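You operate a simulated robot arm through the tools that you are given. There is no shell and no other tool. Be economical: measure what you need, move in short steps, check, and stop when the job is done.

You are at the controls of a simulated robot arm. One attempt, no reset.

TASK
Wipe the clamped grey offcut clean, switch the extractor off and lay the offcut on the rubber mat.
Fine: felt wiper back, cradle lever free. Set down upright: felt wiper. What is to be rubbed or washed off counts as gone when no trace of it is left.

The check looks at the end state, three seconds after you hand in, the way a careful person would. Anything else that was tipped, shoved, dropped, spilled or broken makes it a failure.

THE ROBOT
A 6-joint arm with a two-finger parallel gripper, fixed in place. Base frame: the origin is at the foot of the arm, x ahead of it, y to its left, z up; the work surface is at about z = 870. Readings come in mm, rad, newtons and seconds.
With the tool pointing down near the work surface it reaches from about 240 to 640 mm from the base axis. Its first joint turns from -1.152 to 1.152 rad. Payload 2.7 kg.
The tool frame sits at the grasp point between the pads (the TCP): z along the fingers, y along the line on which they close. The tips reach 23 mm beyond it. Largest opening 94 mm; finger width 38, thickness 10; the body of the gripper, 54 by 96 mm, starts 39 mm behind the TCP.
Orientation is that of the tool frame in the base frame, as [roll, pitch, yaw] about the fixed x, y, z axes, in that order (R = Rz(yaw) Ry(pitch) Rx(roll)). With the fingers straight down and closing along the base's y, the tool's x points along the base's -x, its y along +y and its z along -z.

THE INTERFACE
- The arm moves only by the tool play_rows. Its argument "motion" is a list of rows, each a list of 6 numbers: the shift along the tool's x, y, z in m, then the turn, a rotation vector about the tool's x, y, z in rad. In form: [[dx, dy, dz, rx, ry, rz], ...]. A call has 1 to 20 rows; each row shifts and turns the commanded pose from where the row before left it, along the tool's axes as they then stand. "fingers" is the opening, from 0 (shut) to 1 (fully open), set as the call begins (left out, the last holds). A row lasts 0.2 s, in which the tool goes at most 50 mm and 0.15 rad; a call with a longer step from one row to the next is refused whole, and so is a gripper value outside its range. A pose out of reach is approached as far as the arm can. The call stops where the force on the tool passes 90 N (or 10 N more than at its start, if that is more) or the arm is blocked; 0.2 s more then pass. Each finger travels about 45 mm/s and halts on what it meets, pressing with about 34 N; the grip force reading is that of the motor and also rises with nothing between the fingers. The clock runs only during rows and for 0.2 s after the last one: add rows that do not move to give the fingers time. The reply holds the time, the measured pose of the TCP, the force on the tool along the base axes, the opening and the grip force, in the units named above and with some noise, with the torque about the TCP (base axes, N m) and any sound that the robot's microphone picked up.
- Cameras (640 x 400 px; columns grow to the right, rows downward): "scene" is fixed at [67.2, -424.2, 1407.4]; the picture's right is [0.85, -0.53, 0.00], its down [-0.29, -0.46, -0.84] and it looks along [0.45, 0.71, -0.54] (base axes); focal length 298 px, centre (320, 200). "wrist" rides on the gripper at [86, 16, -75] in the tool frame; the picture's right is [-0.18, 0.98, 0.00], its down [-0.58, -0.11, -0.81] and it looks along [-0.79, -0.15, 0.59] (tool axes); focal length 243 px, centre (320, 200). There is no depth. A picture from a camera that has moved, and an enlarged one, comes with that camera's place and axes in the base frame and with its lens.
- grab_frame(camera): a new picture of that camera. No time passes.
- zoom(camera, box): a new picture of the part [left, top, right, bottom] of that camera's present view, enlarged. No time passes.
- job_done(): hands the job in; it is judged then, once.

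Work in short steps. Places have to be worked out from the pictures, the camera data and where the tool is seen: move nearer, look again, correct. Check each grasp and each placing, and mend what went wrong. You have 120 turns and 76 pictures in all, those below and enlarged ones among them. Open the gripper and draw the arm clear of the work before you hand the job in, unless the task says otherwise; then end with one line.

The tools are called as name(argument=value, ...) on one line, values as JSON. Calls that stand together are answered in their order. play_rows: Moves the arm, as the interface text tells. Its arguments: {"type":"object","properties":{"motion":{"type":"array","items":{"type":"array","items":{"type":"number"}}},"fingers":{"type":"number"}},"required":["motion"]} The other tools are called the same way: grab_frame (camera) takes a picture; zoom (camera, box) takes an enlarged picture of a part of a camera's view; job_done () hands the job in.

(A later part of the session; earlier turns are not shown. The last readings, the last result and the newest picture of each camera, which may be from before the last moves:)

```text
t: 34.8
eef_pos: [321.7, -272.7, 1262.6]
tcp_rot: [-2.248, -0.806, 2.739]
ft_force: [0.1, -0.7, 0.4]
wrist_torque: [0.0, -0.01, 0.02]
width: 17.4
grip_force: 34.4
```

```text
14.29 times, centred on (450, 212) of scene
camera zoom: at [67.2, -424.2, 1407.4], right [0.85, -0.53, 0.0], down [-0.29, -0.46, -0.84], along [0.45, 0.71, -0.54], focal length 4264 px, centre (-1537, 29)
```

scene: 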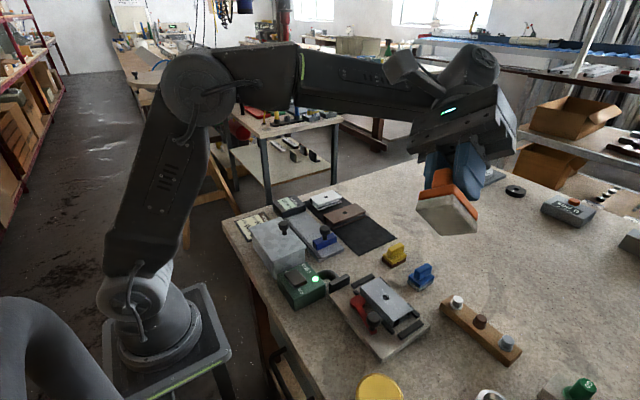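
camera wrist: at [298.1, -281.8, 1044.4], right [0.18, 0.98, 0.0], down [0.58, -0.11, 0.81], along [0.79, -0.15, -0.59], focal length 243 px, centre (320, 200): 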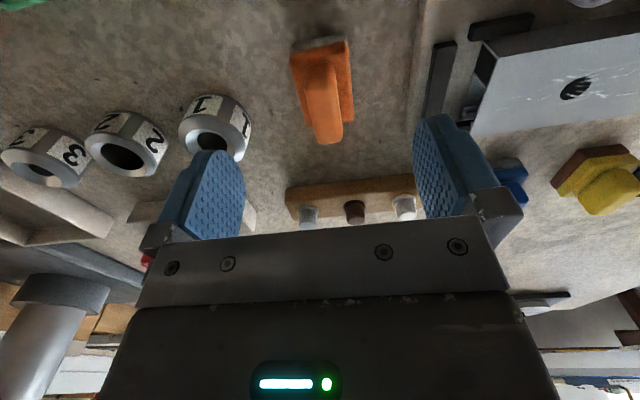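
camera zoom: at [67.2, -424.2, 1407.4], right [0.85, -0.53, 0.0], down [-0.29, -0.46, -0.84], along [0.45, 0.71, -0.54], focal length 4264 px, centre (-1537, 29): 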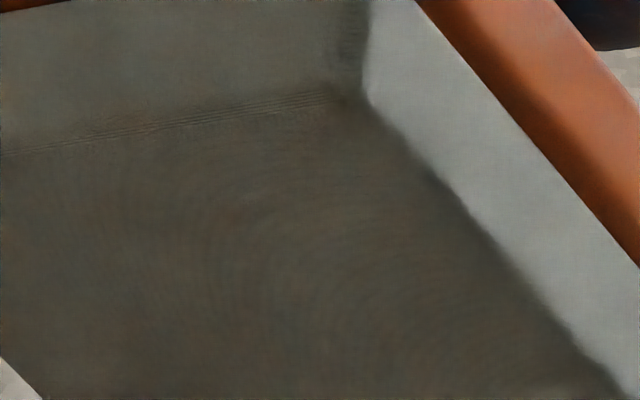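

At this range both show similar grain; I'll return orange to its spot (386.5,-298.3), level first.

play_rows(motion=[[0, 0, 0, -0.084, -0.112, 0], [0, 0, 0, -0.084, -0.112, 0], [0, 0, 0, -0.084, -0.112, 0], [0, 0, 0, -0.084, -0.112, 0], [0, 0, 0, -0.084, -0.112, 0], [0, 0, 0, -0.084, -0.112, 0], [0, 0, 0, -0.084, -0.112, 0], [0, 0, 0, -0.084, -0.112, 0], [-0.013, -0.005, 0.045, 0, 0, 0], [-0.013, -0.005, 0.045, 0, 0, 0], [-0.013, -0.005, 0.045, 0, 0, 0], [-0.013, -0.005, 0.045, 0, 0, 0], [-0.013, -0.005, 0.045, 0, 0, 0], [0, 0, 0.045, 0, 0, 0], [0, 0, 0.04, 0, 0, 0], [0, 0, 0.02, 0, 0, 0], [0, 0, 0, 0, 0, 0]])

```text
t: 38.4
eef_pos: [385.7, -297.3, 932.2]
tcp_rot: [-3.141, 0.002, 3.141]
ft_force: [-0.3, 0.0, -0.9]
wrist_torque: [0.01, 0.02, 0.01]
width: 17.3
grip_force: 33.7
```

Lowering the last 13 mm onto its spot, checking force and sound.

play_rows(motion=[[-0.0008, -0.001, 0.005, 0, 0, 0], [0, 0, 0.005, 0, 0, 0], [0, 0, 0.003, 0, 0, 0], [0, 0, 0, 0, 0, 0]])

```text
t: 39.4
eef_pos: [386.9, -298.3, 920.5]
tcp_rot: [3.141, 0.002, 3.141]
ft_force: [-3.2, 3.3, 13.6]
wrist_torque: [0.12, 0.14, 0.01]
width: 17.3
grip_force: 34.1
```

It is in contact (13.6 N). A 6 mm slide and back to hear how this sole sounds.

play_rows(motion=[[-0.003, 0, 0, 0, 0, 0], [-0.003, 0, 0, 0, 0, 0], [0.003, 0, 0, 0, 0, 0], [0.003, 0, 0, 0, 0, 0]])

```text
t: 40.4
eef_pos: [389.0, -298.6, 921.1]
tcp_rot: [-3.14, 0.007, 3.141]
ft_force: [7.8, 0.2, 15.5]
wrist_torque: [0.03, -0.05, -0.02]
width: 17.3
grip_force: 34.7
```

No sound. Relaxing, releasing (half open because of the ring), rising, and hovering above blue again.

play_rows(motion=[[0.001, 0, -0.001, 0, 0, 0], [0.0, 0, 0, 0, 0, 0]])

play_rows(motion=[[0, 0, 0, 0, 0, 0], [0, 0, 0, 0, 0, 0], [0, 0, 0, 0, 0, 0], [0, 0, -0.035, 0, 0, 0], [0, 0, -0.04, 0, 0, 0], [-0.027, 0.032, 0, 0, 0, 0], [-0.027, 0.032, 0, 0, 0, 0], [-0.027, 0.032, 0, 0, 0, 0], [-0.027, 0.032, 0, 0, 0, 0], [-0.0255, 0.031, 0, 0, 0, 0], [0, 0, 0, 0, 0, 0]], fingers=0.5)

zoom(camera="scene", box=[400, 330, 480, 400])

```text
t: 41.0
eef_pos: [386.0, -298.9, 919.9]
tcp_rot: [-3.14, -0.002, 3.141]
ft_force: [5.1, -0.8, 9.6]
wrist_torque: [0.0, -0.46, 0.0]
width: 17.0
grip_force: 33.9
```

```text
t: 43.4
eef_pos: [520.4, -139.0, 994.9]
tcp_rot: [3.14, 0.0, 3.141]
ft_force: [0.3, 0.2, -0.5]
wrist_torque: [-0.03, 0.0, 0.03]
width: 46.8
grip_force: 0.0
```

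```text
5.71 times, centred on (440, 365) of scene
camera zoom: at [67.3, -424.2, 1407.4], right [0.85, -0.53, 0.0], down [-0.29, -0.46, -0.84], along [0.45, 0.71, -0.54], focal length 1706 px, centre (-366, -743)
```

zoom: 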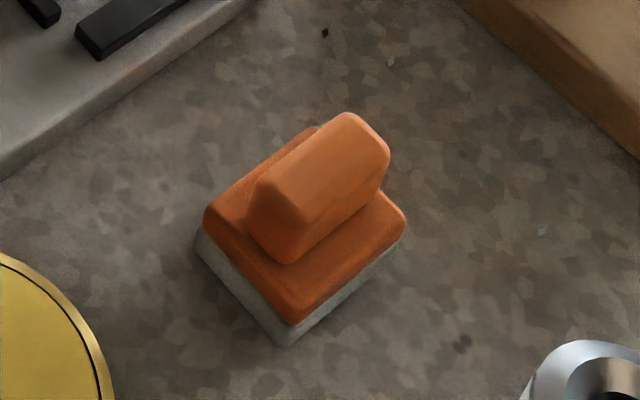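

Orange sits within about 4 mm of its place (I may fine-correct later). Now I pick blue again and hold it in the same close pose.

play_rows(motion=[[-0.0005, -0.0005, 0.03, 0, 0, 0], [0, 0, 0.025, 0, 0, 0], [0, 0, 0.014, 0, 0, 0], [0, 0, 0.0075, 0, 0, 0]])

play_rows(motion=[[0, 0, 0, 0, 0, 0], [0, 0, 0, 0, 0, 0], [0, 0, 0, 0, 0, 0], [0, 0, 0, 0, 0, 0]], fingers=0)

play_rows(motion=[[0, 0, -0.04, 0, 0, 0], [0, 0, -0.04, 0, 0, 0], [0.03, -0.02, -0.034, 0, 0, 0], [0.03, -0.02, -0.034, 0, 0, 0], [0.03, -0.02, -0.034, 0, 0, 0], [0.03, -0.02, -0.034, 0, 0, 0], [0.03, -0.02, -0.034, 0, 0, 0], [0.03, -0.02, -0.034, 0, 0, 0], [0.02, -0.015, -0.034, 0, 0, 0], [0, 0, -0.024, 0, 0, 0], [0, 0, 0, 0.084, 0.112, 0], [0, 0, 0, 0.084, 0.112, 0], [0, 0, 0, 0.084, 0.112, 0], [0, 0, 0, 0.084, 0.112, 0], [0, 0, 0, 0.084, 0.112, 0], [0, 0, 0, 0.084, 0.112, 0], [0, 0, 0, 0.084, 0.112, 0], [0, 0, 0, 0.084, 0.112, 0]])

zoom(camera="scene", box=[410, 180, 486, 240])

```text
t: 44.4
eef_pos: [520.3, -139.9, 918.3]
tcp_rot: [3.14, 0.001, 3.141]
ft_force: [-0.1, -0.1, 0.0]
wrist_torque: [0.0, 0.0, 0.04]
width: 47.2
grip_force: 0.0
```

```text
t: 45.4
eef_pos: [520.1, -139.7, 918.4]
tcp_rot: [3.141, 0.001, -3.141]
ft_force: [0.4, -0.5, -0.4]
wrist_torque: [0.03, 0.0, -0.02]
width: 17.5
grip_force: 33.8
```

```text
t: 49.2
eef_pos: [319.1, -274.3, 1260.4]
tcp_rot: [-2.247, -0.805, 2.737]
ft_force: [1.0, 0.6, -0.6]
wrist_torque: [-0.02, 0.0, 0.0]
width: 17.3
grip_force: 34.0
```

```text
6.67 times, centred on (448, 210) of scene
camera zoom: at [67.2, -424.2, 1407.4], right [0.85, -0.53, 0.0], down [-0.29, -0.46, -0.84], along [0.45, 0.71, -0.54], focal length 1990 px, centre (-533, 133)
```

zoom: 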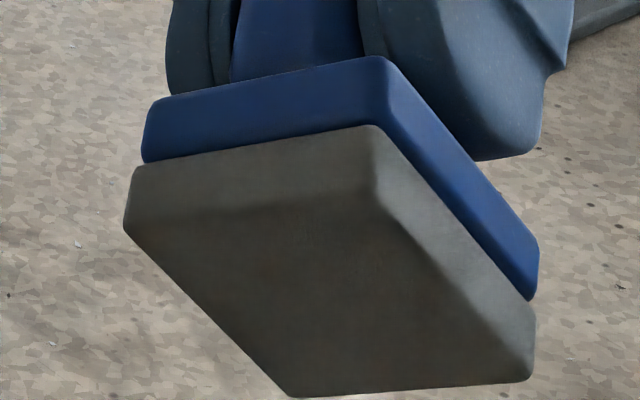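

Blue's sole is mid-grey, matt and textile-like, like eraser felt; I go with blue as the felt wiper. Offcut top triangulates to z≈905, x 374–430, y −201…−100, hole at (401,−150). I level the tool and hover above it.

play_rows(motion=[[0, 0, 0, -0.084, -0.112, 0], [0, 0, 0, -0.084, -0.112, 0], [0, 0, 0, -0.084, -0.112, 0], [0, 0, 0, -0.084, -0.112, 0], [0, 0, 0, -0.084, -0.112, 0], [0, 0, 0, -0.084, -0.112, 0], [0, 0, 0, -0.084, -0.112, 0], [0, 0, 0, -0.084, -0.112, 0], [-0.0165, 0.025, 0.03, 0, 0, 0], [-0.0165, 0.025, 0.03, 0, 0, 0], [-0.0165, 0.025, 0.03, 0, 0, 0], [-0.0165, 0.025, 0.03, 0, 0, 0], [-0.0165, 0.025, 0.03, 0, 0, 0], [0, 0, 0.045, 0, 0, 0], [0, 0, 0.045, 0, 0, 0], [0, 0, 0, 0, 0, 0]])

grab_frame(camera="wrist")

```text
t: 52.6
eef_pos: [402.1, -149.9, 1019.4]
tcp_rot: [-3.141, -0.001, 3.14]
ft_force: [-0.1, -0.5, -1.4]
wrist_torque: [-0.01, -0.01, -0.03]
width: 17.5
grip_force: 33.8
```

```text
29 pictures are left
camera wrist: at [315.3, -133.9, 1095.6], right [0.18, 0.98, 0.0], down [0.58, -0.11, 0.81], along [0.79, -0.15, -0.59], focal length 243 px, centre (320, 200)
```

wrist: 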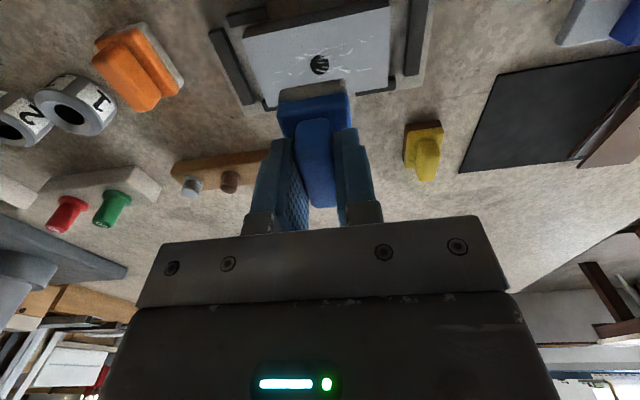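

Hole position confirmed at (401,−150). I test at the left end (y≈−182): lower to just above contact first.

play_rows(motion=[[0, -0.016, 0.02, 0, 0, 0], [0, -0.016, 0.02, 0, 0, 0], [0, 0, 0.02, 0, 0, 0], [0, 0, 0.003, 0, 0, 0], [0, 0, 0.002, 0, 0, 0], [0, 0, 0, 0, 0, 0]])

play_rows(motion=[[0, 0, 0.001, 0, 0, 0], [0, 0, 0, 0, 0, 0]])

```text
t: 54.0
eef_pos: [401.5, -181.9, 956.0]
tcp_rot: [-3.14, 0.003, 3.14]
ft_force: [-5.7, 0.5, 18.1]
wrist_torque: [0.1, 0.36, -0.01]
width: 17.4
grip_force: 33.7
```

```text
t: 54.6
eef_pos: [402.9, -182.2, 956.9]
tcp_rot: [-3.14, 0.006, -3.141]
ft_force: [-3.6, 0.1, 29.6]
wrist_torque: [0.07, 0.23, 0.06]
width: 17.5
grip_force: 34.4
```

Contact at z≈956 with 18–30 N. I ease off 1.5 mm and make one short stroke of 16 mm, then lift to look.

play_rows(motion=[[0, 0, -0.0015, 0, 0, 0], [0, 0.008, 0, 0, 0, 0], [0, 0.008, 0, 0, 0, 0], [0, 0, 0, 0, 0, 0]])

play_rows(motion=[[0, 0, -0.03, 0, 0, 0], [0.03, 0, -0.03, 0, 0, 0], [0.03, 0, -0.03, 0, 0, 0], [0, 0, 0, 0, 0, 0]])

zoom(camera="scene", box=[340, 260, 440, 350])

```text
t: 55.6
eef_pos: [402.7, -165.9, 957.1]
tcp_rot: [-3.14, 0.001, -3.141]
ft_force: [0.3, -7.7, 18.9]
wrist_torque: [-0.15, -0.22, -0.08]
width: 17.1
grip_force: 34.1
```

```text
t: 56.6
eef_pos: [341.7, -165.9, 1046.2]
tcp_rot: [3.14, -0.002, -3.14]
ft_force: [-0.7, -0.4, -0.3]
wrist_torque: [-0.03, 0.04, 0.0]
width: 17.1
grip_force: 34.1
```

```text
4.44 times, centred on (390, 305) of scene
camera zoom: at [67.2, -424.2, 1407.4], right [0.85, -0.53, 0.0], down [-0.29, -0.46, -0.84], along [0.45, 0.71, -0.54], focal length 1326 px, centre (9, -267)
```

zoom: 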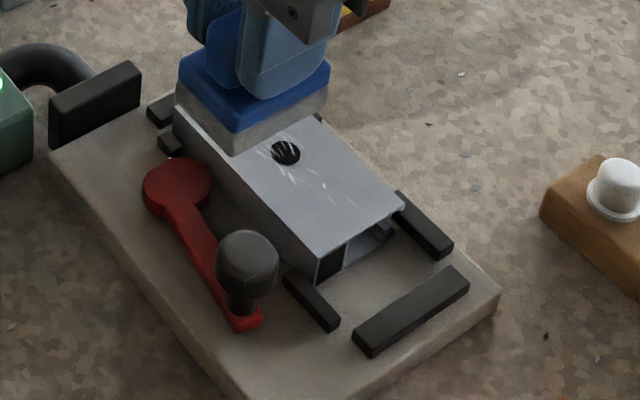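

zoom(camera="wrist", box=[230, 20, 450, 150])

```text
2.91 times, centred on (340, 85) of wrist
camera zoom: at [255.2, -149.0, 1122.1], right [0.18, 0.98, 0.0], down [0.58, -0.11, 0.81], along [0.79, -0.15, -0.59], focal length 706 px, centre (262, 534)
```

zoom: 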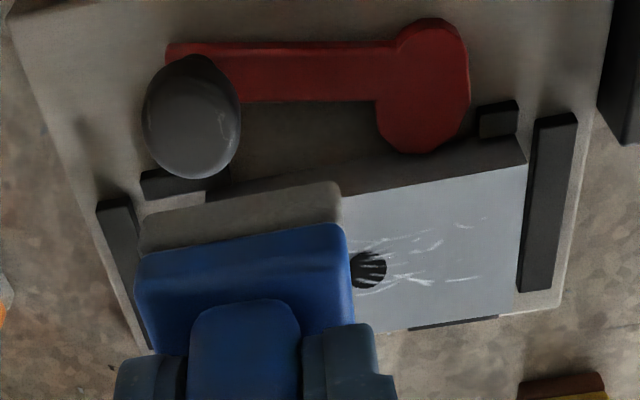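

zoom(camera="scene", box=[378, 280, 414, 316])

```text
11.11 times, centred on (396, 298) of scene
camera zoom: at [67.2, -424.2, 1407.4], right [0.85, -0.53, 0.0], down [-0.29, -0.46, -0.84], along [0.45, 0.71, -0.54], focal length 3316 px, centre (-524, -889)
```

zoom: 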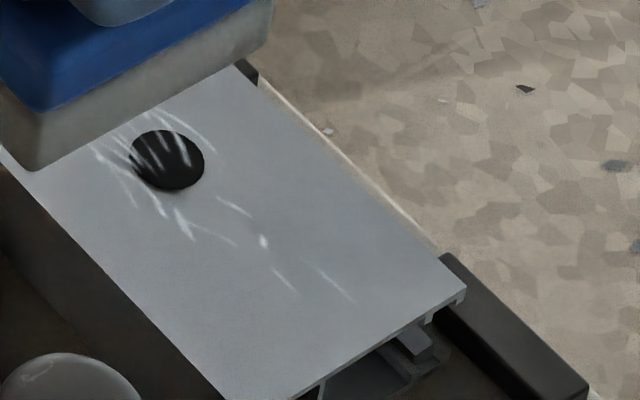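

The left-hand marks are still there after one short stroke, with no damage seen and no sound. I do a full slow pass over the length with ~20 N.

play_rows(motion=[[-0.03, -0.008, 0.03, 0, 0, 0], [-0.0305, -0.009, 0.03, 0, 0, 0], [0, 0, 0.025, 0, 0, 0], [0, 0, 0.004, 0, 0, 0], [0, 0, 0.0015, 0, 0, 0], [0, 0.006, 0, 0, 0, 0], [0, 0.006, 0, 0, 0, 0], [0, 0.006, 0, 0, 0, 0], [0, 0.006, 0, 0, 0, 0], [0, 0.006, 0, 0, 0, 0], [0, 0.006, 0, 0, 0, 0], [0, 0.006, 0, 0, 0, 0], [0, 0.006, 0, 0, 0, 0], [0, 0.006, 0, 0, 0, 0], [0, 0.006, 0, 0, 0, 0], [0, 0.006, 0, 0, 0, 0], [0, 0, 0, 0, 0, 0]])

play_rows(motion=[[0, -0.006, 0, 0, 0, 0], [0, -0.006, 0, 0, 0, 0], [0, -0.006, 0, 0, 0, 0], [0, -0.006, 0, 0, 0, 0], [0, -0.006, 0, 0, 0, 0], [0, -0.006, 0, 0, 0, 0], [0, -0.006, 0, 0, 0, 0], [0, -0.006, 0, 0, 0, 0], [0, -0.006, 0, 0, 0, 0], [0, -0.006, 0, 0, 0, 0], [0, -0.006, 0, 0, 0, 0]])

play_rows(motion=[[0, 0, -0.03, 0, 0, 0], [0, 0, -0.04, 0, 0, 0], [-0.03, -0.03, -0.02, 0, 0, 0], [-0.03, 0, 0, 0, 0, 0], [-0.03, 0.0, 0, 0, 0, 0]])

zoom(camera="scene", box=[366, 270, 414, 316])

```text
t: 60.2
eef_pos: [401.9, -115.5, 955.7]
tcp_rot: [-3.141, 0.0, -3.141]
ft_force: [0.4, -5.4, 12.5]
wrist_torque: [-0.19, -0.16, -0.03]
width: 17.2
grip_force: 33.8
```

```text
t: 62.6
eef_pos: [402.4, -183.3, 954.3]
tcp_rot: [-3.141, 0.0, 3.142]
ft_force: [-0.5, 1.8, 3.3]
wrist_torque: [0.09, -0.05, 0.03]
width: 17.3
grip_force: 34.1
```

```text
t: 63.8
eef_pos: [493.6, -213.1, 1045.9]
tcp_rot: [3.141, -0.001, -3.141]
ft_force: [-0.2, -0.2, -1.3]
wrist_torque: [-0.02, -0.01, 0.01]
width: 17.2
grip_force: 33.7
```

```text
8.70 times, centred on (390, 293) of scene
camera zoom: at [67.2, -424.2, 1407.4], right [0.85, -0.53, 0.0], down [-0.29, -0.46, -0.84], along [0.45, 0.71, -0.54], focal length 2595 px, centre (-289, -609)
```

zoom: 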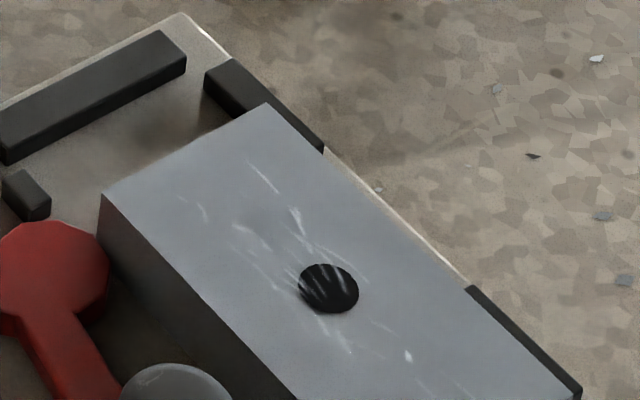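

The marks are clearly fading, so the wiper works. More passes, with slightly more press.

play_rows(motion=[[0.03, 0.01, 0, 0, 0, 0], [0.03, 0.01, 0.02, 0, 0, 0], [0.0315, 0.01, 0.03, 0, 0, 0], [0, 0, 0.035, 0, 0, 0], [0, 0, 0.0055, 0, 0, 0], [0, 0, 0.0025, 0, 0, 0], [0, 0, 0, 0, 0, 0]])

play_rows(motion=[[0, 0.007, 0, 0, 0, 0], [0, 0.007, 0, 0, 0, 0], [0, 0.007, 0, 0, 0, 0], [0, 0.007, 0, 0, 0, 0], [0, 0.007, 0, 0, 0, 0], [0, 0.007, 0, 0, 0, 0], [0, 0.007, 0, 0, 0, 0], [0, 0.007, 0, 0, 0, 0], [0, 0.007, 0, 0, 0, 0], [0, 0.007, 0, 0, 0, 0]])

play_rows(motion=[[0, -0.007, 0.0005, 0, 0, 0], [0, -0.007, 0.0005, 0, 0, 0], [0, -0.007, 0, 0, 0, 0], [0, -0.007, 0, 0, 0, 0], [0, -0.007, 0, 0, 0, 0], [0, -0.007, 0, 0, 0, 0], [0, -0.007, 0, 0, 0, 0], [0, -0.007, 0, 0, 0, 0], [0, -0.007, 0, 0, 0, 0], [0, -0.007, 0, 0, 0, 0]])

```text
t: 65.4
eef_pos: [401.2, -182.2, 954.4]
tcp_rot: [-3.14, 0.004, 3.14]
ft_force: [-9.4, 4.5, 33.9]
wrist_torque: [0.34, 0.39, 0.11]
width: 17.6
grip_force: 33.8
```

```text
t: 67.6
eef_pos: [402.7, -114.3, 954.7]
tcp_rot: [-3.141, 0.005, -3.14]
ft_force: [0.1, -12.6, 31.7]
wrist_torque: [-0.5, 0.01, 0.01]
width: 17.3
grip_force: 34.5
```

```text
t: 69.8
eef_pos: [402.2, -182.2, 954.2]
tcp_rot: [-3.139, 0.007, -3.14]
ft_force: [0.9, 17.5, 39.5]
wrist_torque: [0.79, 0.09, -0.07]
width: 17.3
grip_force: 34.2
```

Good contact (30–40 N). Two more passes with x offsets of a few mm, then a look.

play_rows(motion=[[-0.002, 0.0065, -0.0003, 0, 0, 0], [-0.002, 0.007, 0, 0, 0, 0], [0, 0.007, 0, 0, 0, 0], [0, 0.007, 0, 0, 0, 0], [0, 0.007, 0, 0, 0, 0], [0, 0.007, 0, 0, 0, 0], [0, 0.007, 0, 0, 0, 0], [0, 0.007, 0, 0, 0, 0], [0, 0.007, 0, 0, 0, 0], [0, 0.007, 0, 0, 0, 0]])

play_rows(motion=[[0.004, -0.007, 0, 0, 0, 0], [0.004, -0.007, 0, 0, 0, 0], [0, -0.007, 0, 0, 0, 0], [0, -0.007, 0, 0, 0, 0], [0, -0.007, 0, 0, 0, 0], [0, -0.007, 0, 0, 0, 0], [0, -0.007, 0, 0, 0, 0], [0, -0.007, 0, 0, 0, 0], [0, -0.007, 0, 0, 0, 0], [0, -0.007, 0, 0, 0, 0]])

play_rows(motion=[[0, 0, -0.03, 0, 0, 0], [0, 0, -0.04, 0, 0, 0], [-0.03, -0.03, -0.02, 0, 0, 0], [-0.03, 0, 0, 0, 0, 0], [-0.03, 0.0, 0, 0, 0, 0]])

zoom(camera="scene", box=[366, 270, 424, 326])

```text
t: 72.0
eef_pos: [406.1, -113.7, 954.6]
tcp_rot: [-3.14, 0.005, -3.14]
ft_force: [0.5, -12.5, 30.8]
wrist_torque: [-0.49, 0.1, 0.01]
width: 17.3
grip_force: 33.8
```

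```text
t: 74.2
eef_pos: [397.7, -183.0, 954.5]
tcp_rot: [-3.14, 0.006, -3.141]
ft_force: [0.5, 15.1, 36.4]
wrist_torque: [0.77, 0.05, -0.02]
width: 17.6
grip_force: 33.6
```

```text
t: 75.4
eef_pos: [487.2, -212.6, 1041.9]
tcp_rot: [3.141, 0.0, -3.141]
ft_force: [-0.1, -0.8, -0.1]
wrist_torque: [0.03, -0.01, 0.01]
width: 17.2
grip_force: 34.1
```

```text
7.14 times, centred on (395, 298) of scene
camera zoom: at [67.2, -424.2, 1407.4], right [0.85, -0.53, 0.0], down [-0.29, -0.46, -0.84], along [0.45, 0.71, -0.54], focal length 2132 px, centre (-216, -500)
```

zoom: 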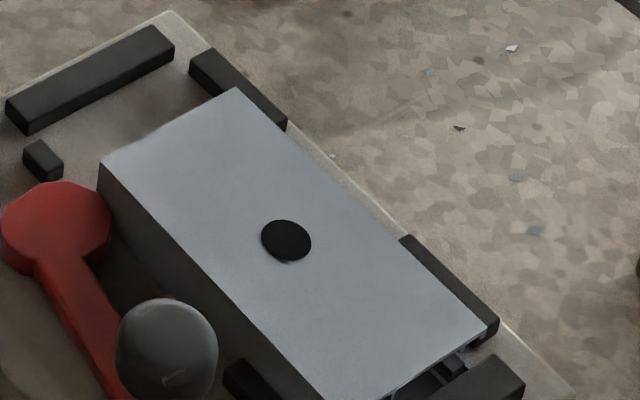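

The surface is clean with no damage. Now I take the felt wiper back to its place (520,-140).

play_rows(motion=[[-0.0111, 0.0242, 0, 0, 0, 0], [-0.0111, 0.0242, 0.02, 0, 0, 0], [-0.0111, 0.0242, 0.03, 0, 0, 0], [0, 0, 0.035, 0, 0, 0], [0, 0, 0.025, 0, 0, 0], [0, 0, 0.007, 0, 0, 0], [0, 0, 0.004, 0, 0, 0], [0, 0, 0, 0, 0, 0]])

```text
t: 77.2
eef_pos: [519.8, -142.0, 921.0]
tcp_rot: [3.141, 0.0, -3.141]
ft_force: [-0.1, -0.1, 0.5]
wrist_torque: [-0.01, 0.03, -0.02]
width: 17.3
grip_force: 34.0
```

play_rows(motion=[[0, 0.002, 0.0015, 0, 0, 0], [0, 0, 0.0015, 0, 0, 0], [0, 0, 0.001, 0, 0, 0], [0, 0, 0, 0, 0, 0]])

```text
t: 78.2
eef_pos: [519.1, -140.2, 916.8]
tcp_rot: [-3.141, -0.001, 3.14]
ft_force: [-0.7, 0.2, -1.4]
wrist_torque: [-0.01, -0.01, -0.02]
width: 17.3
grip_force: 34.3
```

No contact yet; half-millimetre steps down.

play_rows(motion=[[0, 0, 0.0007, 0, 0, 0], [0, 0, 0.0006, 0, 0, 0], [0, 0, 0, 0, 0, 0]])

```text
t: 79.0
eef_pos: [521.8, -139.0, 916.4]
tcp_rot: [-3.141, 0.002, -3.141]
ft_force: [-4.4, 1.3, 10.5]
wrist_torque: [0.1, 0.06, 0.04]
width: 17.0
grip_force: 34.4
```

Released contact is light. I open, rise, and take a close scene view of the extractor switch.

play_rows(motion=[[0, 0, -0.0005, 0, 0, 0], [0, 0, 0, 0, 0, 0], [0, 0, 0, 0, 0, 0], [0, 0, 0, 0, 0, 0], [0, 0, -0.03, 0, 0, 0], [0, 0, -0.04, 0, 0, 0], [0, 0, -0.04, 0, 0, 0], [0, 0, -0.04, 0, 0, 0]], fingers=0.5)

zoom(camera="scene", box=[270, 250, 360, 310])

zoom(camera="scene", box=[370, 230, 450, 300])

```text
t: 80.8
eef_pos: [520.3, -137.7, 1067.1]
tcp_rot: [3.141, -0.002, 3.141]
ft_force: [-0.1, -0.2, -0.7]
wrist_torque: [-0.01, 0.02, 0.04]
width: 47.0
grip_force: 0.0
```

```text
6.67 times, centred on (315, 280) of scene
camera zoom: at [67.2, -424.2, 1407.4], right [0.85, -0.53, 0.0], down [-0.29, -0.46, -0.84], along [0.45, 0.71, -0.54], focal length 1990 px, centre (353, -333)
```

zoom: 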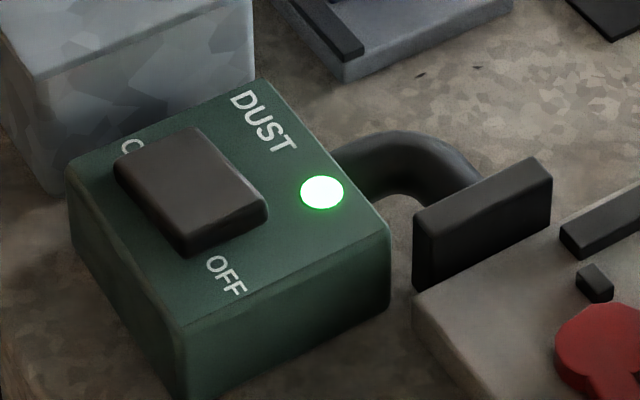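

```text
5.71 times, centred on (410, 265) of scene
camera zoom: at [67.2, -424.2, 1407.4], right [0.85, -0.53, 0.0], down [-0.29, -0.46, -0.84], along [0.45, 0.71, -0.54], focal length 1706 px, centre (-194, -171)
```

zoom: 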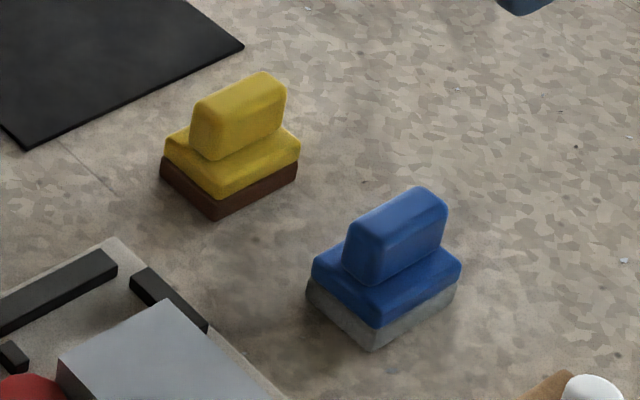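

The rocker's OFF end is raised at about (265,−31), top z≈918; the grey box lies close on the +y side, so I lean the gripper away from it. Moving above with fingers shut.

play_rows(motion=[[0.0425, 0.017, 0, 0, 0, 0], [0.0425, 0.017, 0, 0, 0, 0], [0.0425, 0.017, 0, 0, 0, 0], [0.0425, 0.017, 0, 0, 0, 0], [0.0425, 0.017, 0, 0, 0, 0], [0.0425, 0.017, 0, 0, 0, 0], [0, 0, 0, -0.15, 0, 0], [0, 0, 0, -0.15, 0, 0], [0, 0, 0, 0, 0, 0]], fingers=0)

zoom(camera="scene", box=[230, 170, 390, 310])

```text
t: 82.8
eef_pos: [266.3, -36.7, 1066.0]
tcp_rot: [2.84, 0.0, 3.141]
ft_force: [0.2, 0.5, -0.4]
wrist_torque: [0.01, 0.02, -0.03]
width: 0.0
grip_force: 33.9
```

```text
2.86 times, centred on (310, 240) of scene
camera zoom: at [67.2, -424.2, 1407.4], right [0.85, -0.53, 0.0], down [-0.29, -0.46, -0.84], along [0.45, 0.71, -0.54], focal length 853 px, centre (349, 86)
```

zoom: 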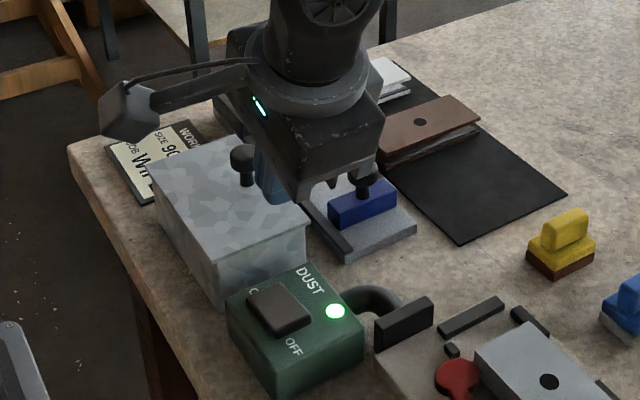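

Tip is over the OFF end. Descending straight down to tip z≈934.

play_rows(motion=[[0, -0.0109, 0.035, 0, 0, 0], [0, -0.0109, 0.035, 0, 0, 0], [0, -0.0109, 0.035, 0, 0, 0], [0, 0, 0, 0, 0, 0]])

zoom(camera="scene", box=[250, 220, 360, 310])

```text
t: 83.8
eef_pos: [265.3, -36.8, 955.4]
tcp_rot: [2.841, -0.001, -3.141]
ft_force: [1.1, -0.1, -0.6]
wrist_torque: [0.02, -0.01, -0.01]
width: 0.1
grip_force: 34.4
```

```text
4.44 times, centred on (305, 265) of scene
camera zoom: at [67.2, -424.2, 1407.4], right [0.85, -0.53, 0.0], down [-0.29, -0.46, -0.84], along [0.45, 0.71, -0.54], focal length 1326 px, centre (387, -89)
```

zoom: 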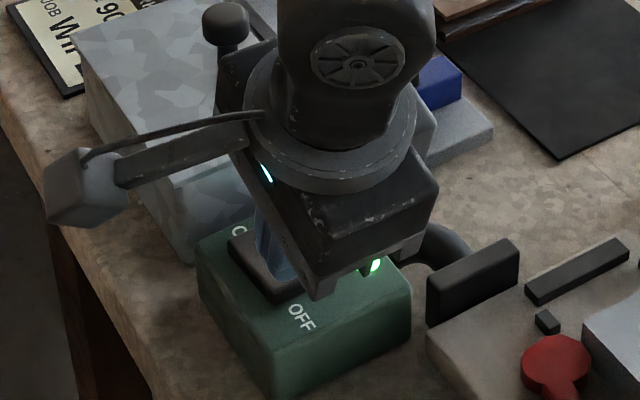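

Aligned on the OFF end. Pressing in 3 mm steps.

play_rows(motion=[[0, -0.00089, 0.00287, 0, 0, 0], [0, -0.00089, 0.00287, 0, 0, 0], [0, -0.00089, 0.00287, 0, 0, 0], [0, -0.00089, 0.00287, 0, 0, 0]])

```text
t: 84.8
eef_pos: [265.4, -36.8, 944.1]
tcp_rot: [2.842, 0.0, -3.141]
ft_force: [-0.2, -0.1, 0.8]
wrist_torque: [0.03, 0.0, 0.01]
width: 0.2
grip_force: 34.1
```

play_rows(motion=[[0, -0.0006, 0.0019, 0, 0, 0], [0, -0.0006, 0.0019, 0, 0, 0], [0, -0.0006, 0.0019, 0, 0, 0]])

```text
t: 85.6
eef_pos: [265.5, -37.1, 943.3]
tcp_rot: [2.838, 0.002, -3.137]
ft_force: [-14.0, -1.8, 32.5]
wrist_torque: [-0.16, 0.46, 0.04]
width: 0.0
grip_force: 34.1
stopped in row 3: the force on the tool passed its limit (the readings are from after the stop); the commanded pose is now the measured one
```

The force limit tripped at tip z≈921. Checking the lamp and rocker.

zoom(camera="scene", box=[270, 245, 350, 305])

```text
6.67 times, centred on (310, 275) of scene
camera zoom: at [66.6, -424.2, 1407.4], right [0.85, -0.53, 0.0], down [-0.29, -0.46, -0.84], along [0.45, 0.71, -0.54], focal length 1990 px, centre (387, -300)
```

zoom: 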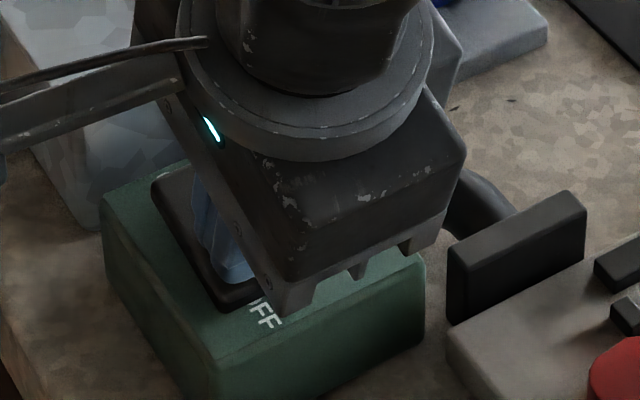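

Raising to see the lamp.

play_rows(motion=[[0, 0.0089, -0.0287, 0, 0, 0], [0, 0.0109, -0.035, 0, 0, 0], [0, 0.0109, -0.035, 0, 0, 0]])

zoom(camera="scene", box=[270, 245, 350, 305])

```text
t: 86.4
eef_pos: [266.8, -37.2, 1045.9]
tcp_rot: [2.839, 0.003, -3.141]
ft_force: [1.2, -0.8, 0.5]
wrist_torque: [0.0, 0.02, 0.04]
width: 0.0
grip_force: 34.0
```

```text
6.67 times, centred on (310, 275) of scene
camera zoom: at [67.2, -424.2, 1407.4], right [0.85, -0.53, 0.0], down [-0.29, -0.46, -0.84], along [0.45, 0.71, -0.54], focal length 1990 px, centre (387, -300)
```

zoom: 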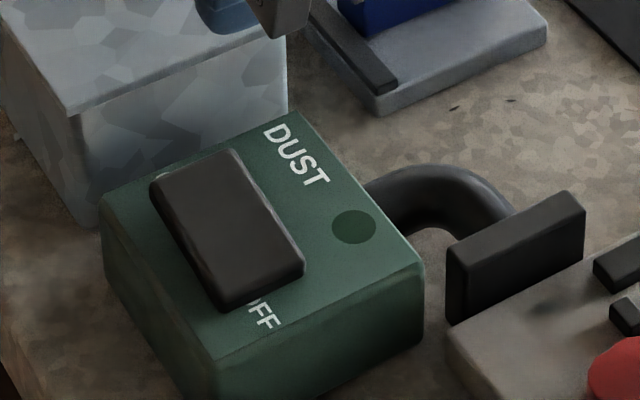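

Extractor is off: lamp dark, rocker flipped. Next the cradle lever: pivot ≈(353,−118), knob ≈(337.5,−184), z≈920; it must swing away from the offcut toward −x. I untilt, go above the knob and turn the gripper 90° so the fingers close along x.

play_rows(motion=[[0, 0, 0, 0.15, 0, 0], [0, 0, 0, 0.15, 0, 0], [-0.0177, -0.0367, 0, 0, 0, 0], [-0.0177, -0.0367, 0, 0, 0, 0], [-0.0177, -0.0367, 0, 0, 0, 0], [-0.0177, -0.0367, 0, 0, 0, 0], [0, 0, 0, 0, 0, -0.1428], [0, 0, 0, 0, 0, -0.1428], [0, 0, 0, 0, 0, -0.1428], [0, 0, 0, 0, 0, -0.1428], [0, 0, 0, 0, 0, -0.1428], [0, 0, 0, 0, 0, -0.1428], [0, 0, 0, 0, 0, -0.1428], [0, 0, 0, 0, 0, -0.1428], [0, 0, 0, 0, 0, -0.1428], [0, 0, 0, 0, 0, -0.1428], [0, 0, 0, 0, 0, -0.1428], [0, 0, 0.03, 0, 0, 0], [0, 0, 0.02, 0, 0, 0]], fingers=0.4)

grab_frame(camera="wrist")

```text
t: 90.4
eef_pos: [337.7, -183.2, 994.9]
tcp_rot: [-3.138, 0.002, -1.569]
ft_force: [-0.8, -0.6, -0.1]
wrist_torque: [0.0, 0.03, -0.01]
width: 37.8
grip_force: 0.0
```

```text
17 pictures are left
camera wrist: at [320.6, -270.3, 1069.8], right [-0.98, 0.18, 0.0], down [0.1, 0.58, 0.81], along [0.15, 0.79, -0.59], focal length 243 px, centre (320, 200)
```

wrist: 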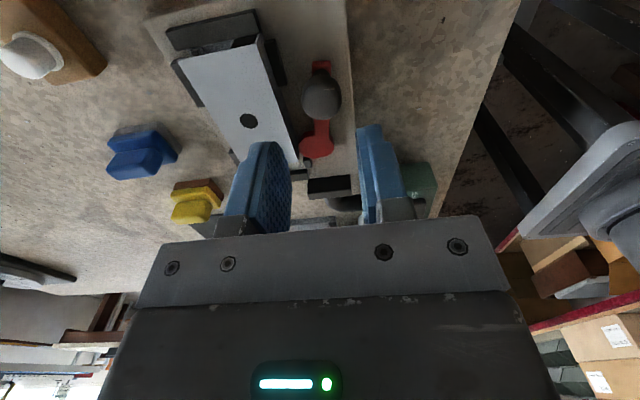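

The knob lies exactly between the fingers at (337,−183). I descend to TCP z≈924 and close on it.

play_rows(motion=[[0, 0, 0.03, 0, 0, 0], [0, 0, 0.025, 0, 0, 0], [0, 0, 0.01, 0, 0, 0], [0, 0, 0.006, 0, 0, 0]])

play_rows(motion=[[0, 0, 0, 0, 0, 0], [0, 0, 0, 0, 0, 0], [0, 0, 0, 0, 0, 0]], fingers=0)

```text
t: 91.4
eef_pos: [339.2, -184.0, 923.8]
tcp_rot: [-3.141, 0.001, -1.568]
ft_force: [0.8, -0.1, -0.7]
wrist_torque: [0.01, 0.01, 0.01]
width: 37.8
grip_force: 0.0
```

```text
t: 92.2
eef_pos: [337.8, -183.9, 924.5]
tcp_rot: [-3.141, 0.003, -1.571]
ft_force: [-12.3, -3.2, -0.4]
wrist_torque: [0.13, 0.13, 0.16]
width: 25.1
grip_force: 45.0
```

Gripped (25 mm). I swing it in small arc steps clockwise about the pivot, turning the tool along; three steps first.

play_rows(motion=[[-0.0019, 0.0065, 0, 0, 0, 0.1], [-0.0019, 0.0065, 0, 0, 0, 0.1], [-0.0019, 0.0065, 0, 0, 0, 0.1]])

```text
t: 93.0
eef_pos: [318.1, -176.7, 924.5]
tcp_rot: [-3.14, 0.002, -1.87]
ft_force: [-12.4, -28.9, -12.1]
wrist_torque: [-0.24, 0.01, -0.08]
width: 25.4
grip_force: 44.8
```

Side force shows my arc is slightly too tight; I ease outward 2.5 mm and continue with a flatter arc.

play_rows(motion=[[0.0025, 0.0, 0, 0, 0, 0], [-0.001, 0.0066, 0, 0, 0, 0.1], [-0.001, 0.0066, 0, 0, 0, 0.1]])

```text
t: 93.8
eef_pos: [306.9, -171.2, 925.2]
tcp_rot: [-3.14, 0.004, -2.071]
ft_force: [5.0, 14.7, -7.8]
wrist_torque: [-0.07, -0.01, 0.3]
width: 25.3
grip_force: 44.7
```

Near zero radial force now. Continuing with intermediate curvature.

play_rows(motion=[[-0.0026, 0.0066, 0, 0, 0, 0.1], [-0.0018, 0.0066, 0, 0, 0, 0.1], [-0.0018, 0.0066, 0, 0, 0, 0.1]])

```text
t: 94.6
eef_pos: [294.2, -156.6, 922.6]
tcp_rot: [-3.139, 0.004, -2.373]
ft_force: [10.1, 0.6, -15.5]
wrist_torque: [0.33, -0.26, -0.32]
width: 25.3
grip_force: 44.8
```

play_rows(motion=[[-0.0024, 0.0066, 0, 0, 0, 0.1], [-0.0018, 0.0066, 0, 0, 0, 0.1], [-0.0018, 0.0066, 0, 0, 0, 0.1]])

grab_frame(camera="scene")

```text
t: 95.4
eef_pos: [284.9, -136.2, 924.8]
tcp_rot: [3.139, 0.0, -2.669]
ft_force: [-15.7, -10.0, 16.1]
wrist_torque: [0.03, 0.07, -0.32]
width: 25.3
grip_force: 44.7
```

```text
16 pictures are left
```

scene: 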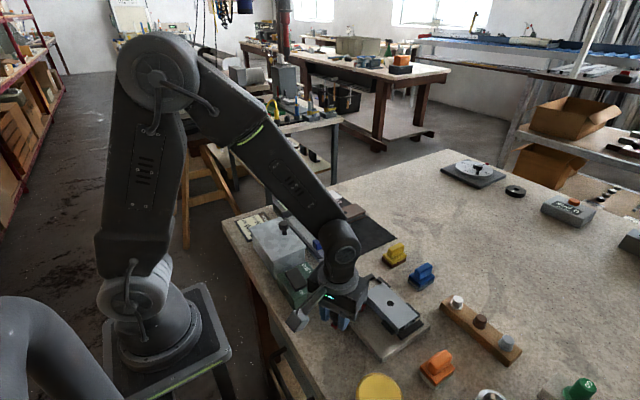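

About 63° swung so far; three more steps to roughly 80°.

play_rows(motion=[[-0.0008, 0.0066, 0, 0, 0, 0.1], [-0.0018, 0.0066, 0, 0, 0, 0.1], [-0.0018, 0.0066, 0, 0, 0, 0.1]])

```text
t: 96.2
eef_pos: [281.7, -118.1, 922.9]
tcp_rot: [-3.141, 0.003, -2.971]
ft_force: [-16.3, -17.8, 11.1]
wrist_torque: [-0.22, 0.04, 0.14]
width: 25.3
grip_force: 45.1
```

Lever swung about 80°. I release the knob, rise, and view the cradle.

play_rows(motion=[[0, 0, 0, 0, 0, 0], [0, 0, 0, 0, 0, 0], [0, 0, -0.03, 0, 0, 0], [0, 0, -0.04, 0, 0, 0], [0, 0, -0.04, 0, 0, 0]], fingers=0.5)

play_rows(motion=[[-0.025, -0.04, 0, 0, 0, -0.14], [-0.035, -0.03, 0, 0, 0, -0.14], [-0.035, -0.02, 0, 0, 0, -0.14], [-0.035, 0.0, 0, 0, 0, -0.14], [0, 0, 0, 0, 0, -0.14], [0, 0, 0, 0, 0, -0.14], [0, 0, 0, 0, 0, -0.14], [0, 0, 0, 0, 0, -0.14], [0, 0, 0, 0, 0, -0.14], [0, 0, 0, 0, 0, -0.14]], fingers=1)

grab_frame(camera="wrist")

```text
t: 97.4
eef_pos: [282.1, -117.6, 1034.3]
tcp_rot: [3.141, 0.002, -2.969]
ft_force: [0.6, -0.2, 0.4]
wrist_torque: [0.0, -0.02, 0.0]
width: 47.1
grip_force: 0.0
```

```text
t: 99.6
eef_pos: [425.7, -154.0, 1035.0]
tcp_rot: [-3.139, 0.002, -1.568]
ft_force: [-0.1, 0.7, -0.2]
wrist_torque: [0.01, -0.01, 0.03]
width: 93.9
grip_force: 0.0
```

```text
15 pictures are left
camera wrist: at [409.5, -239.2, 1109.7], right [-0.98, 0.18, 0.0], down [0.1, 0.58, 0.81], along [0.15, 0.79, -0.59], focal length 243 px, centre (320, 200)
```

wrist: 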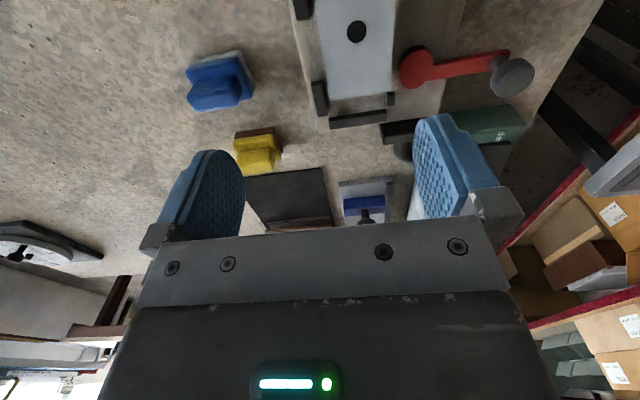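

The lever is clear of the offcut. Offcut centre x≈398, y −214…−114. I descend straddling it at (398,−153), in the gap between the side clips.

play_rows(motion=[[-0.001, 0.0277, 0.02, 0, 0, 0], [0, 0, 0.035, 0, 0, 0], [0, 0, 0.035, 0, 0, 0], [0, 0, 0.015, 0, 0, 0], [0, 0, 0.005, 0, 0, 0], [0, 0, 0.005, 0, 0, 0], [0, 0, 0.003, 0, 0, 0]])

zoom(camera="scene", box=[340, 250, 440, 340])

```text
t: 101.2
eef_pos: [397.2, -153.0, 920.3]
tcp_rot: [-3.139, 0.0, -1.568]
ft_force: [-11.6, 4.0, 42.8]
wrist_torque: [0.72, 2.43, 0.19]
width: 94.0
grip_force: 0.1
```

```text
4.44 times, centred on (390, 295) of scene
camera zoom: at [66.5, -423.9, 1407.5], right [0.85, -0.53, 0.0], down [-0.29, -0.46, -0.84], along [0.45, 0.71, -0.54], focal length 1326 px, centre (9, -222)
```

zoom: 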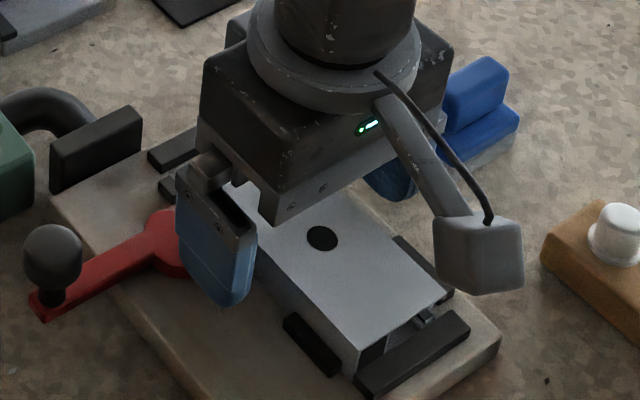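

The −x finger landed on the lever disc (about z 897). I lift, shift to y≈−158, narrow the opening to 60 mm and try again gently.

play_rows(motion=[[0, 0, -0.02, 0, 0, 0], [0.005, -0.0005, 0, 0, 0, 0], [0, 0, 0, 0, 0, 0], [0, 0, 0.01, 0, 0, 0], [0, 0, 0.006, 0, 0, 0], [0, 0, 0.003, 0, 0, 0]], fingers=0.64)

```text
t: 102.6
eef_pos: [398.2, -156.5, 917.5]
tcp_rot: [-3.136, 0.002, -1.569]
ft_force: [0.2, 0.3, 0.1]
wrist_torque: [0.02, -0.02, 0.02]
width: 60.4
grip_force: 0.1
```

Free now, straddling the offcut with tips at z≈894. Another 3 mm down, then close.

play_rows(motion=[[0, 0, 0.0015, 0, 0, 0], [0, 0, 0.0015, 0, 0, 0]])

play_rows(motion=[[0, 0, 0, 0, 0, 0], [0, 0, 0, 0, 0, 0], [0, 0, 0, 0, 0, 0]], fingers=0)

```text
t: 103.2
eef_pos: [399.0, -156.4, 916.3]
tcp_rot: [-3.137, 0.002, -1.57]
ft_force: [-3.2, 2.8, 12.2]
wrist_torque: [-0.17, -0.31, -0.08]
width: 58.9
grip_force: 0.0
```

```text
t: 104.0
eef_pos: [399.3, -156.7, 915.0]
tcp_rot: [-3.135, 0.0, -1.569]
ft_force: [7.0, 1.6, 16.3]
wrist_torque: [-0.35, -0.65, 0.16]
width: 52.2
grip_force: 33.8
```

Gripped at 52 mm. Lifting slowly.

play_rows(motion=[[0, 0, -0.005, 0, 0, 0], [0, 0, -0.01, 0, 0, 0], [0, 0, -0.02, 0, 0, 0], [0, 0, -0.035, 0, 0, 0], [0, 0, -0.04, 0, 0, 0], [0, 0, 0, 0, 0, 0]])

zoom(camera="scene", box=[320, 210, 460, 340])

```text
t: 105.4
eef_pos: [398.4, -156.7, 1024.1]
tcp_rot: [-3.141, 0.003, -1.569]
ft_force: [0.1, 0.3, -0.4]
wrist_torque: [0.0, -0.01, -0.01]
width: 52.7
grip_force: 34.2
```

```text
3.08 times, centred on (390, 275) of scene
camera zoom: at [67.2, -424.2, 1407.4], right [0.85, -0.53, 0.0], down [-0.29, -0.46, -0.84], along [0.45, 0.71, -0.54], focal length 918 px, centre (105, -31)
```

zoom: 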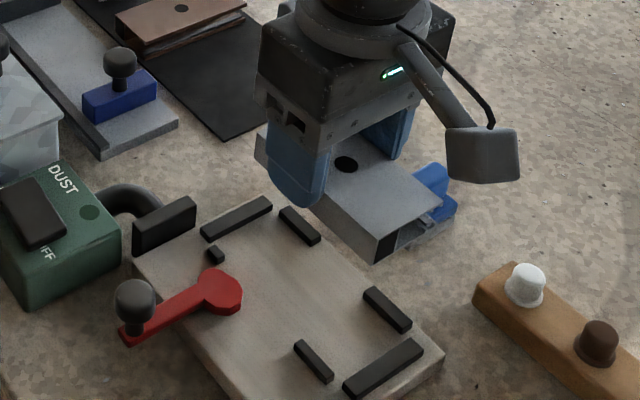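

The offcut is held and the cradle is empty. The free mat area is x 459–588, y 4–128; I move above it and turn the offcut so its length lies along x.

play_rows(motion=[[-0.0368, -0.022, -0.005, 0, 0, 0], [-0.0368, -0.022, -0.005, 0, 0, 0], [-0.0368, -0.022, 0, 0, 0, 0], [-0.0368, -0.022, 0, 0, 0, 0], [-0.0368, -0.022, 0, 0, 0, 0], [-0.0368, -0.022, 0, 0, 0, 0], [0, 0, 0, 0, 0, 0.1428], [0, 0, 0, 0, 0, 0.1428], [0, 0, 0, 0, 0, 0.1428], [0, 0, 0, 0, 0, 0.1428], [0, 0, 0, 0, 0, 0.1428], [0, 0, 0, 0, 0, 0.1428], [0, 0, 0, 0, 0, 0.1428], [0, 0, 0, 0, 0, 0.1428], [0, 0, 0, 0, 0, 0.1428], [0, 0, 0, 0, 0, 0.1428], [0, 0, 0, 0, 0, 0.1428]])

zoom(camera="scene", box=[280, 150, 460, 270])

```text
t: 109.0
eef_pos: [531.2, 63.4, 1034.7]
tcp_rot: [3.141, 0.005, 3.139]
ft_force: [0.0, -0.3, -1.1]
wrist_torque: [-0.01, 0.01, -0.02]
width: 52.5
grip_force: 33.8
```

```text
3.33 times, centred on (370, 210) of scene
camera zoom: at [67.2, -424.2, 1407.4], right [0.85, -0.53, 0.0], down [-0.29, -0.46, -0.84], along [0.45, 0.71, -0.54], focal length 995 px, centre (153, 167)
```

zoom: 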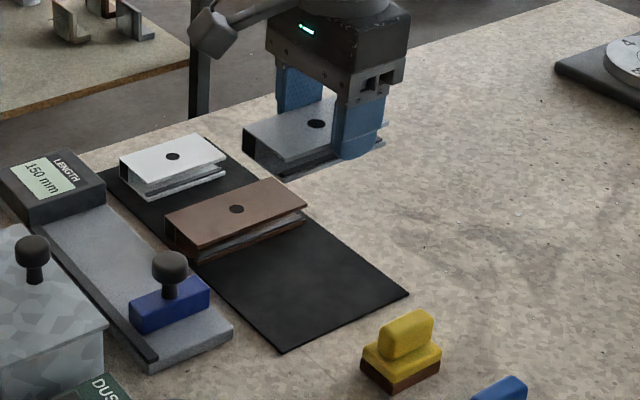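

Position looks right over the free mat. Descending to about 925.

play_rows(motion=[[0, 0, 0.04, 0, 0, 0], [0, 0, 0.035, 0, 0, 0], [0, 0, 0.025, 0, 0, 0], [0, 0, 0.01, 0, 0, 0], [0, 0, 0, 0, 0, 0]])

zoom(camera="scene", box=[300, 180, 420, 260])

```text
t: 110.2
eef_pos: [529.5, 64.3, 924.5]
tcp_rot: [3.141, 0.004, -3.138]
ft_force: [0.5, -0.2, -0.7]
wrist_torque: [-0.02, 0.01, 0.03]
width: 52.4
grip_force: 33.8
```

```text
5.00 times, centred on (360, 220) of scene
camera zoom: at [67.2, -424.2, 1407.4], right [0.85, -0.53, 0.0], down [-0.29, -0.46, -0.84], along [0.45, 0.71, -0.54], focal length 1492 px, centre (120, 100)
```

zoom: 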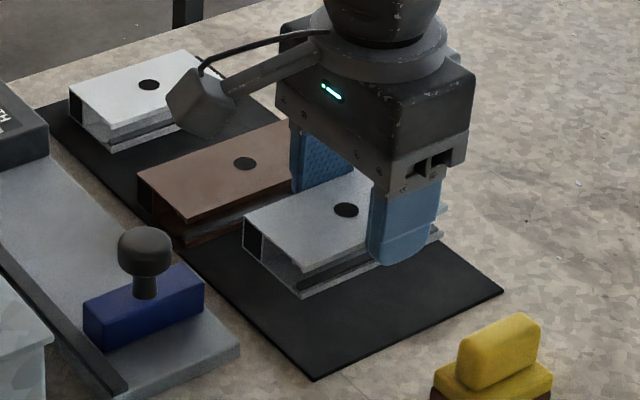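

Still a bit above the mat; lowering in small steps.

play_rows(motion=[[0, 0, 0.004, 0, 0, 0], [0, 0, 0.003, 0, 0, 0], [0, 0, 0.002, 0, 0, 0], [0, 0, 0.002, 0, 0, 0], [0, 0, 0, 0, 0, 0]])

```text
t: 111.4
eef_pos: [530.0, 64.0, 915.5]
tcp_rot: [3.141, 0.003, -3.141]
ft_force: [-0.7, 0.1, 0.4]
wrist_torque: [0.02, 0.01, 0.03]
width: 52.5
grip_force: 34.5
```

play_rows(motion=[[0, 0, 0.0015, 0, 0, 0], [0, 0, 0.0015, 0, 0, 0], [0, 0, 0.0015, 0, 0, 0], [0, 0, 0, 0, 0, 0]])

```text
t: 112.4
eef_pos: [529.8, 63.7, 909.8]
tcp_rot: [3.14, 0.004, -3.14]
ft_force: [-0.4, 0.1, -0.5]
wrist_torque: [0.02, -0.03, 0.0]
width: 52.6
grip_force: 34.0
```

play_rows(motion=[[0, 0, 0.0012, 0, 0, 0], [0, 0, 0.0012, 0, 0, 0], [0, 0, 0.0012, 0, 0, 0], [0, 0, 0, 0, 0, 0]])

```text
t: 113.4
eef_pos: [531.0, 64.5, 906.2]
tcp_rot: [3.14, 0.002, -3.139]
ft_force: [-0.4, -0.3, 0.6]
wrist_torque: [0.01, 0.0, 0.03]
width: 52.4
grip_force: 33.7
```

play_rows(motion=[[0, 0, 0.001, 0, 0, 0], [0, 0, 0.001, 0, 0, 0], [0, 0, 0.001, 0, 0, 0], [0, 0, 0, 0, 0, 0]])

```text
t: 114.4
eef_pos: [529.9, 64.8, 903.1]
tcp_rot: [3.141, 0.002, -3.14]
ft_force: [0.4, -0.1, -0.9]
wrist_torque: [0.0, -0.04, 0.0]
width: 52.6
grip_force: 33.8
```

zoom(camera="scene", box=[335, 205, 405, 255])

```text
8.00 times, centred on (370, 230) of scene
camera zoom: at [67.2, -424.2, 1407.4], right [0.85, -0.53, 0.0], down [-0.29, -0.46, -0.84], along [0.45, 0.71, -0.54], focal length 2388 px, centre (-80, -40)
```

zoom: 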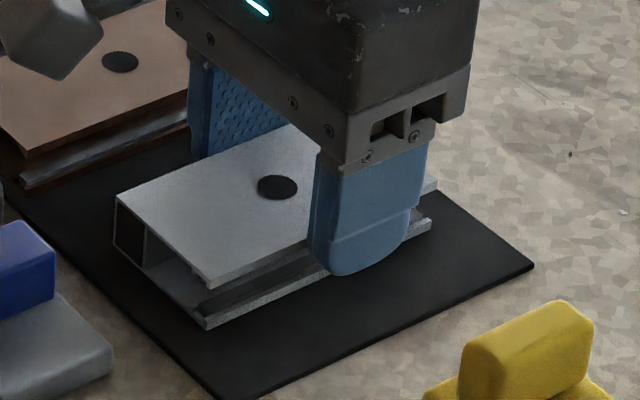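

Close to touching; continuing in sub-millimetre steps.

play_rows(motion=[[0, 0, 0.0008, 0, 0, 0], [0, 0, 0.0008, 0, 0, 0], [0, 0, 0.0008, 0, 0, 0], [0, 0, 0, 0, 0, 0]])

```text
t: 115.4
eef_pos: [531.8, 64.2, 903.0]
tcp_rot: [3.141, 0.005, -3.139]
ft_force: [-6.2, 0.2, 18.7]
wrist_torque: [-0.14, 0.89, 0.0]
width: 52.5
grip_force: 33.7
```

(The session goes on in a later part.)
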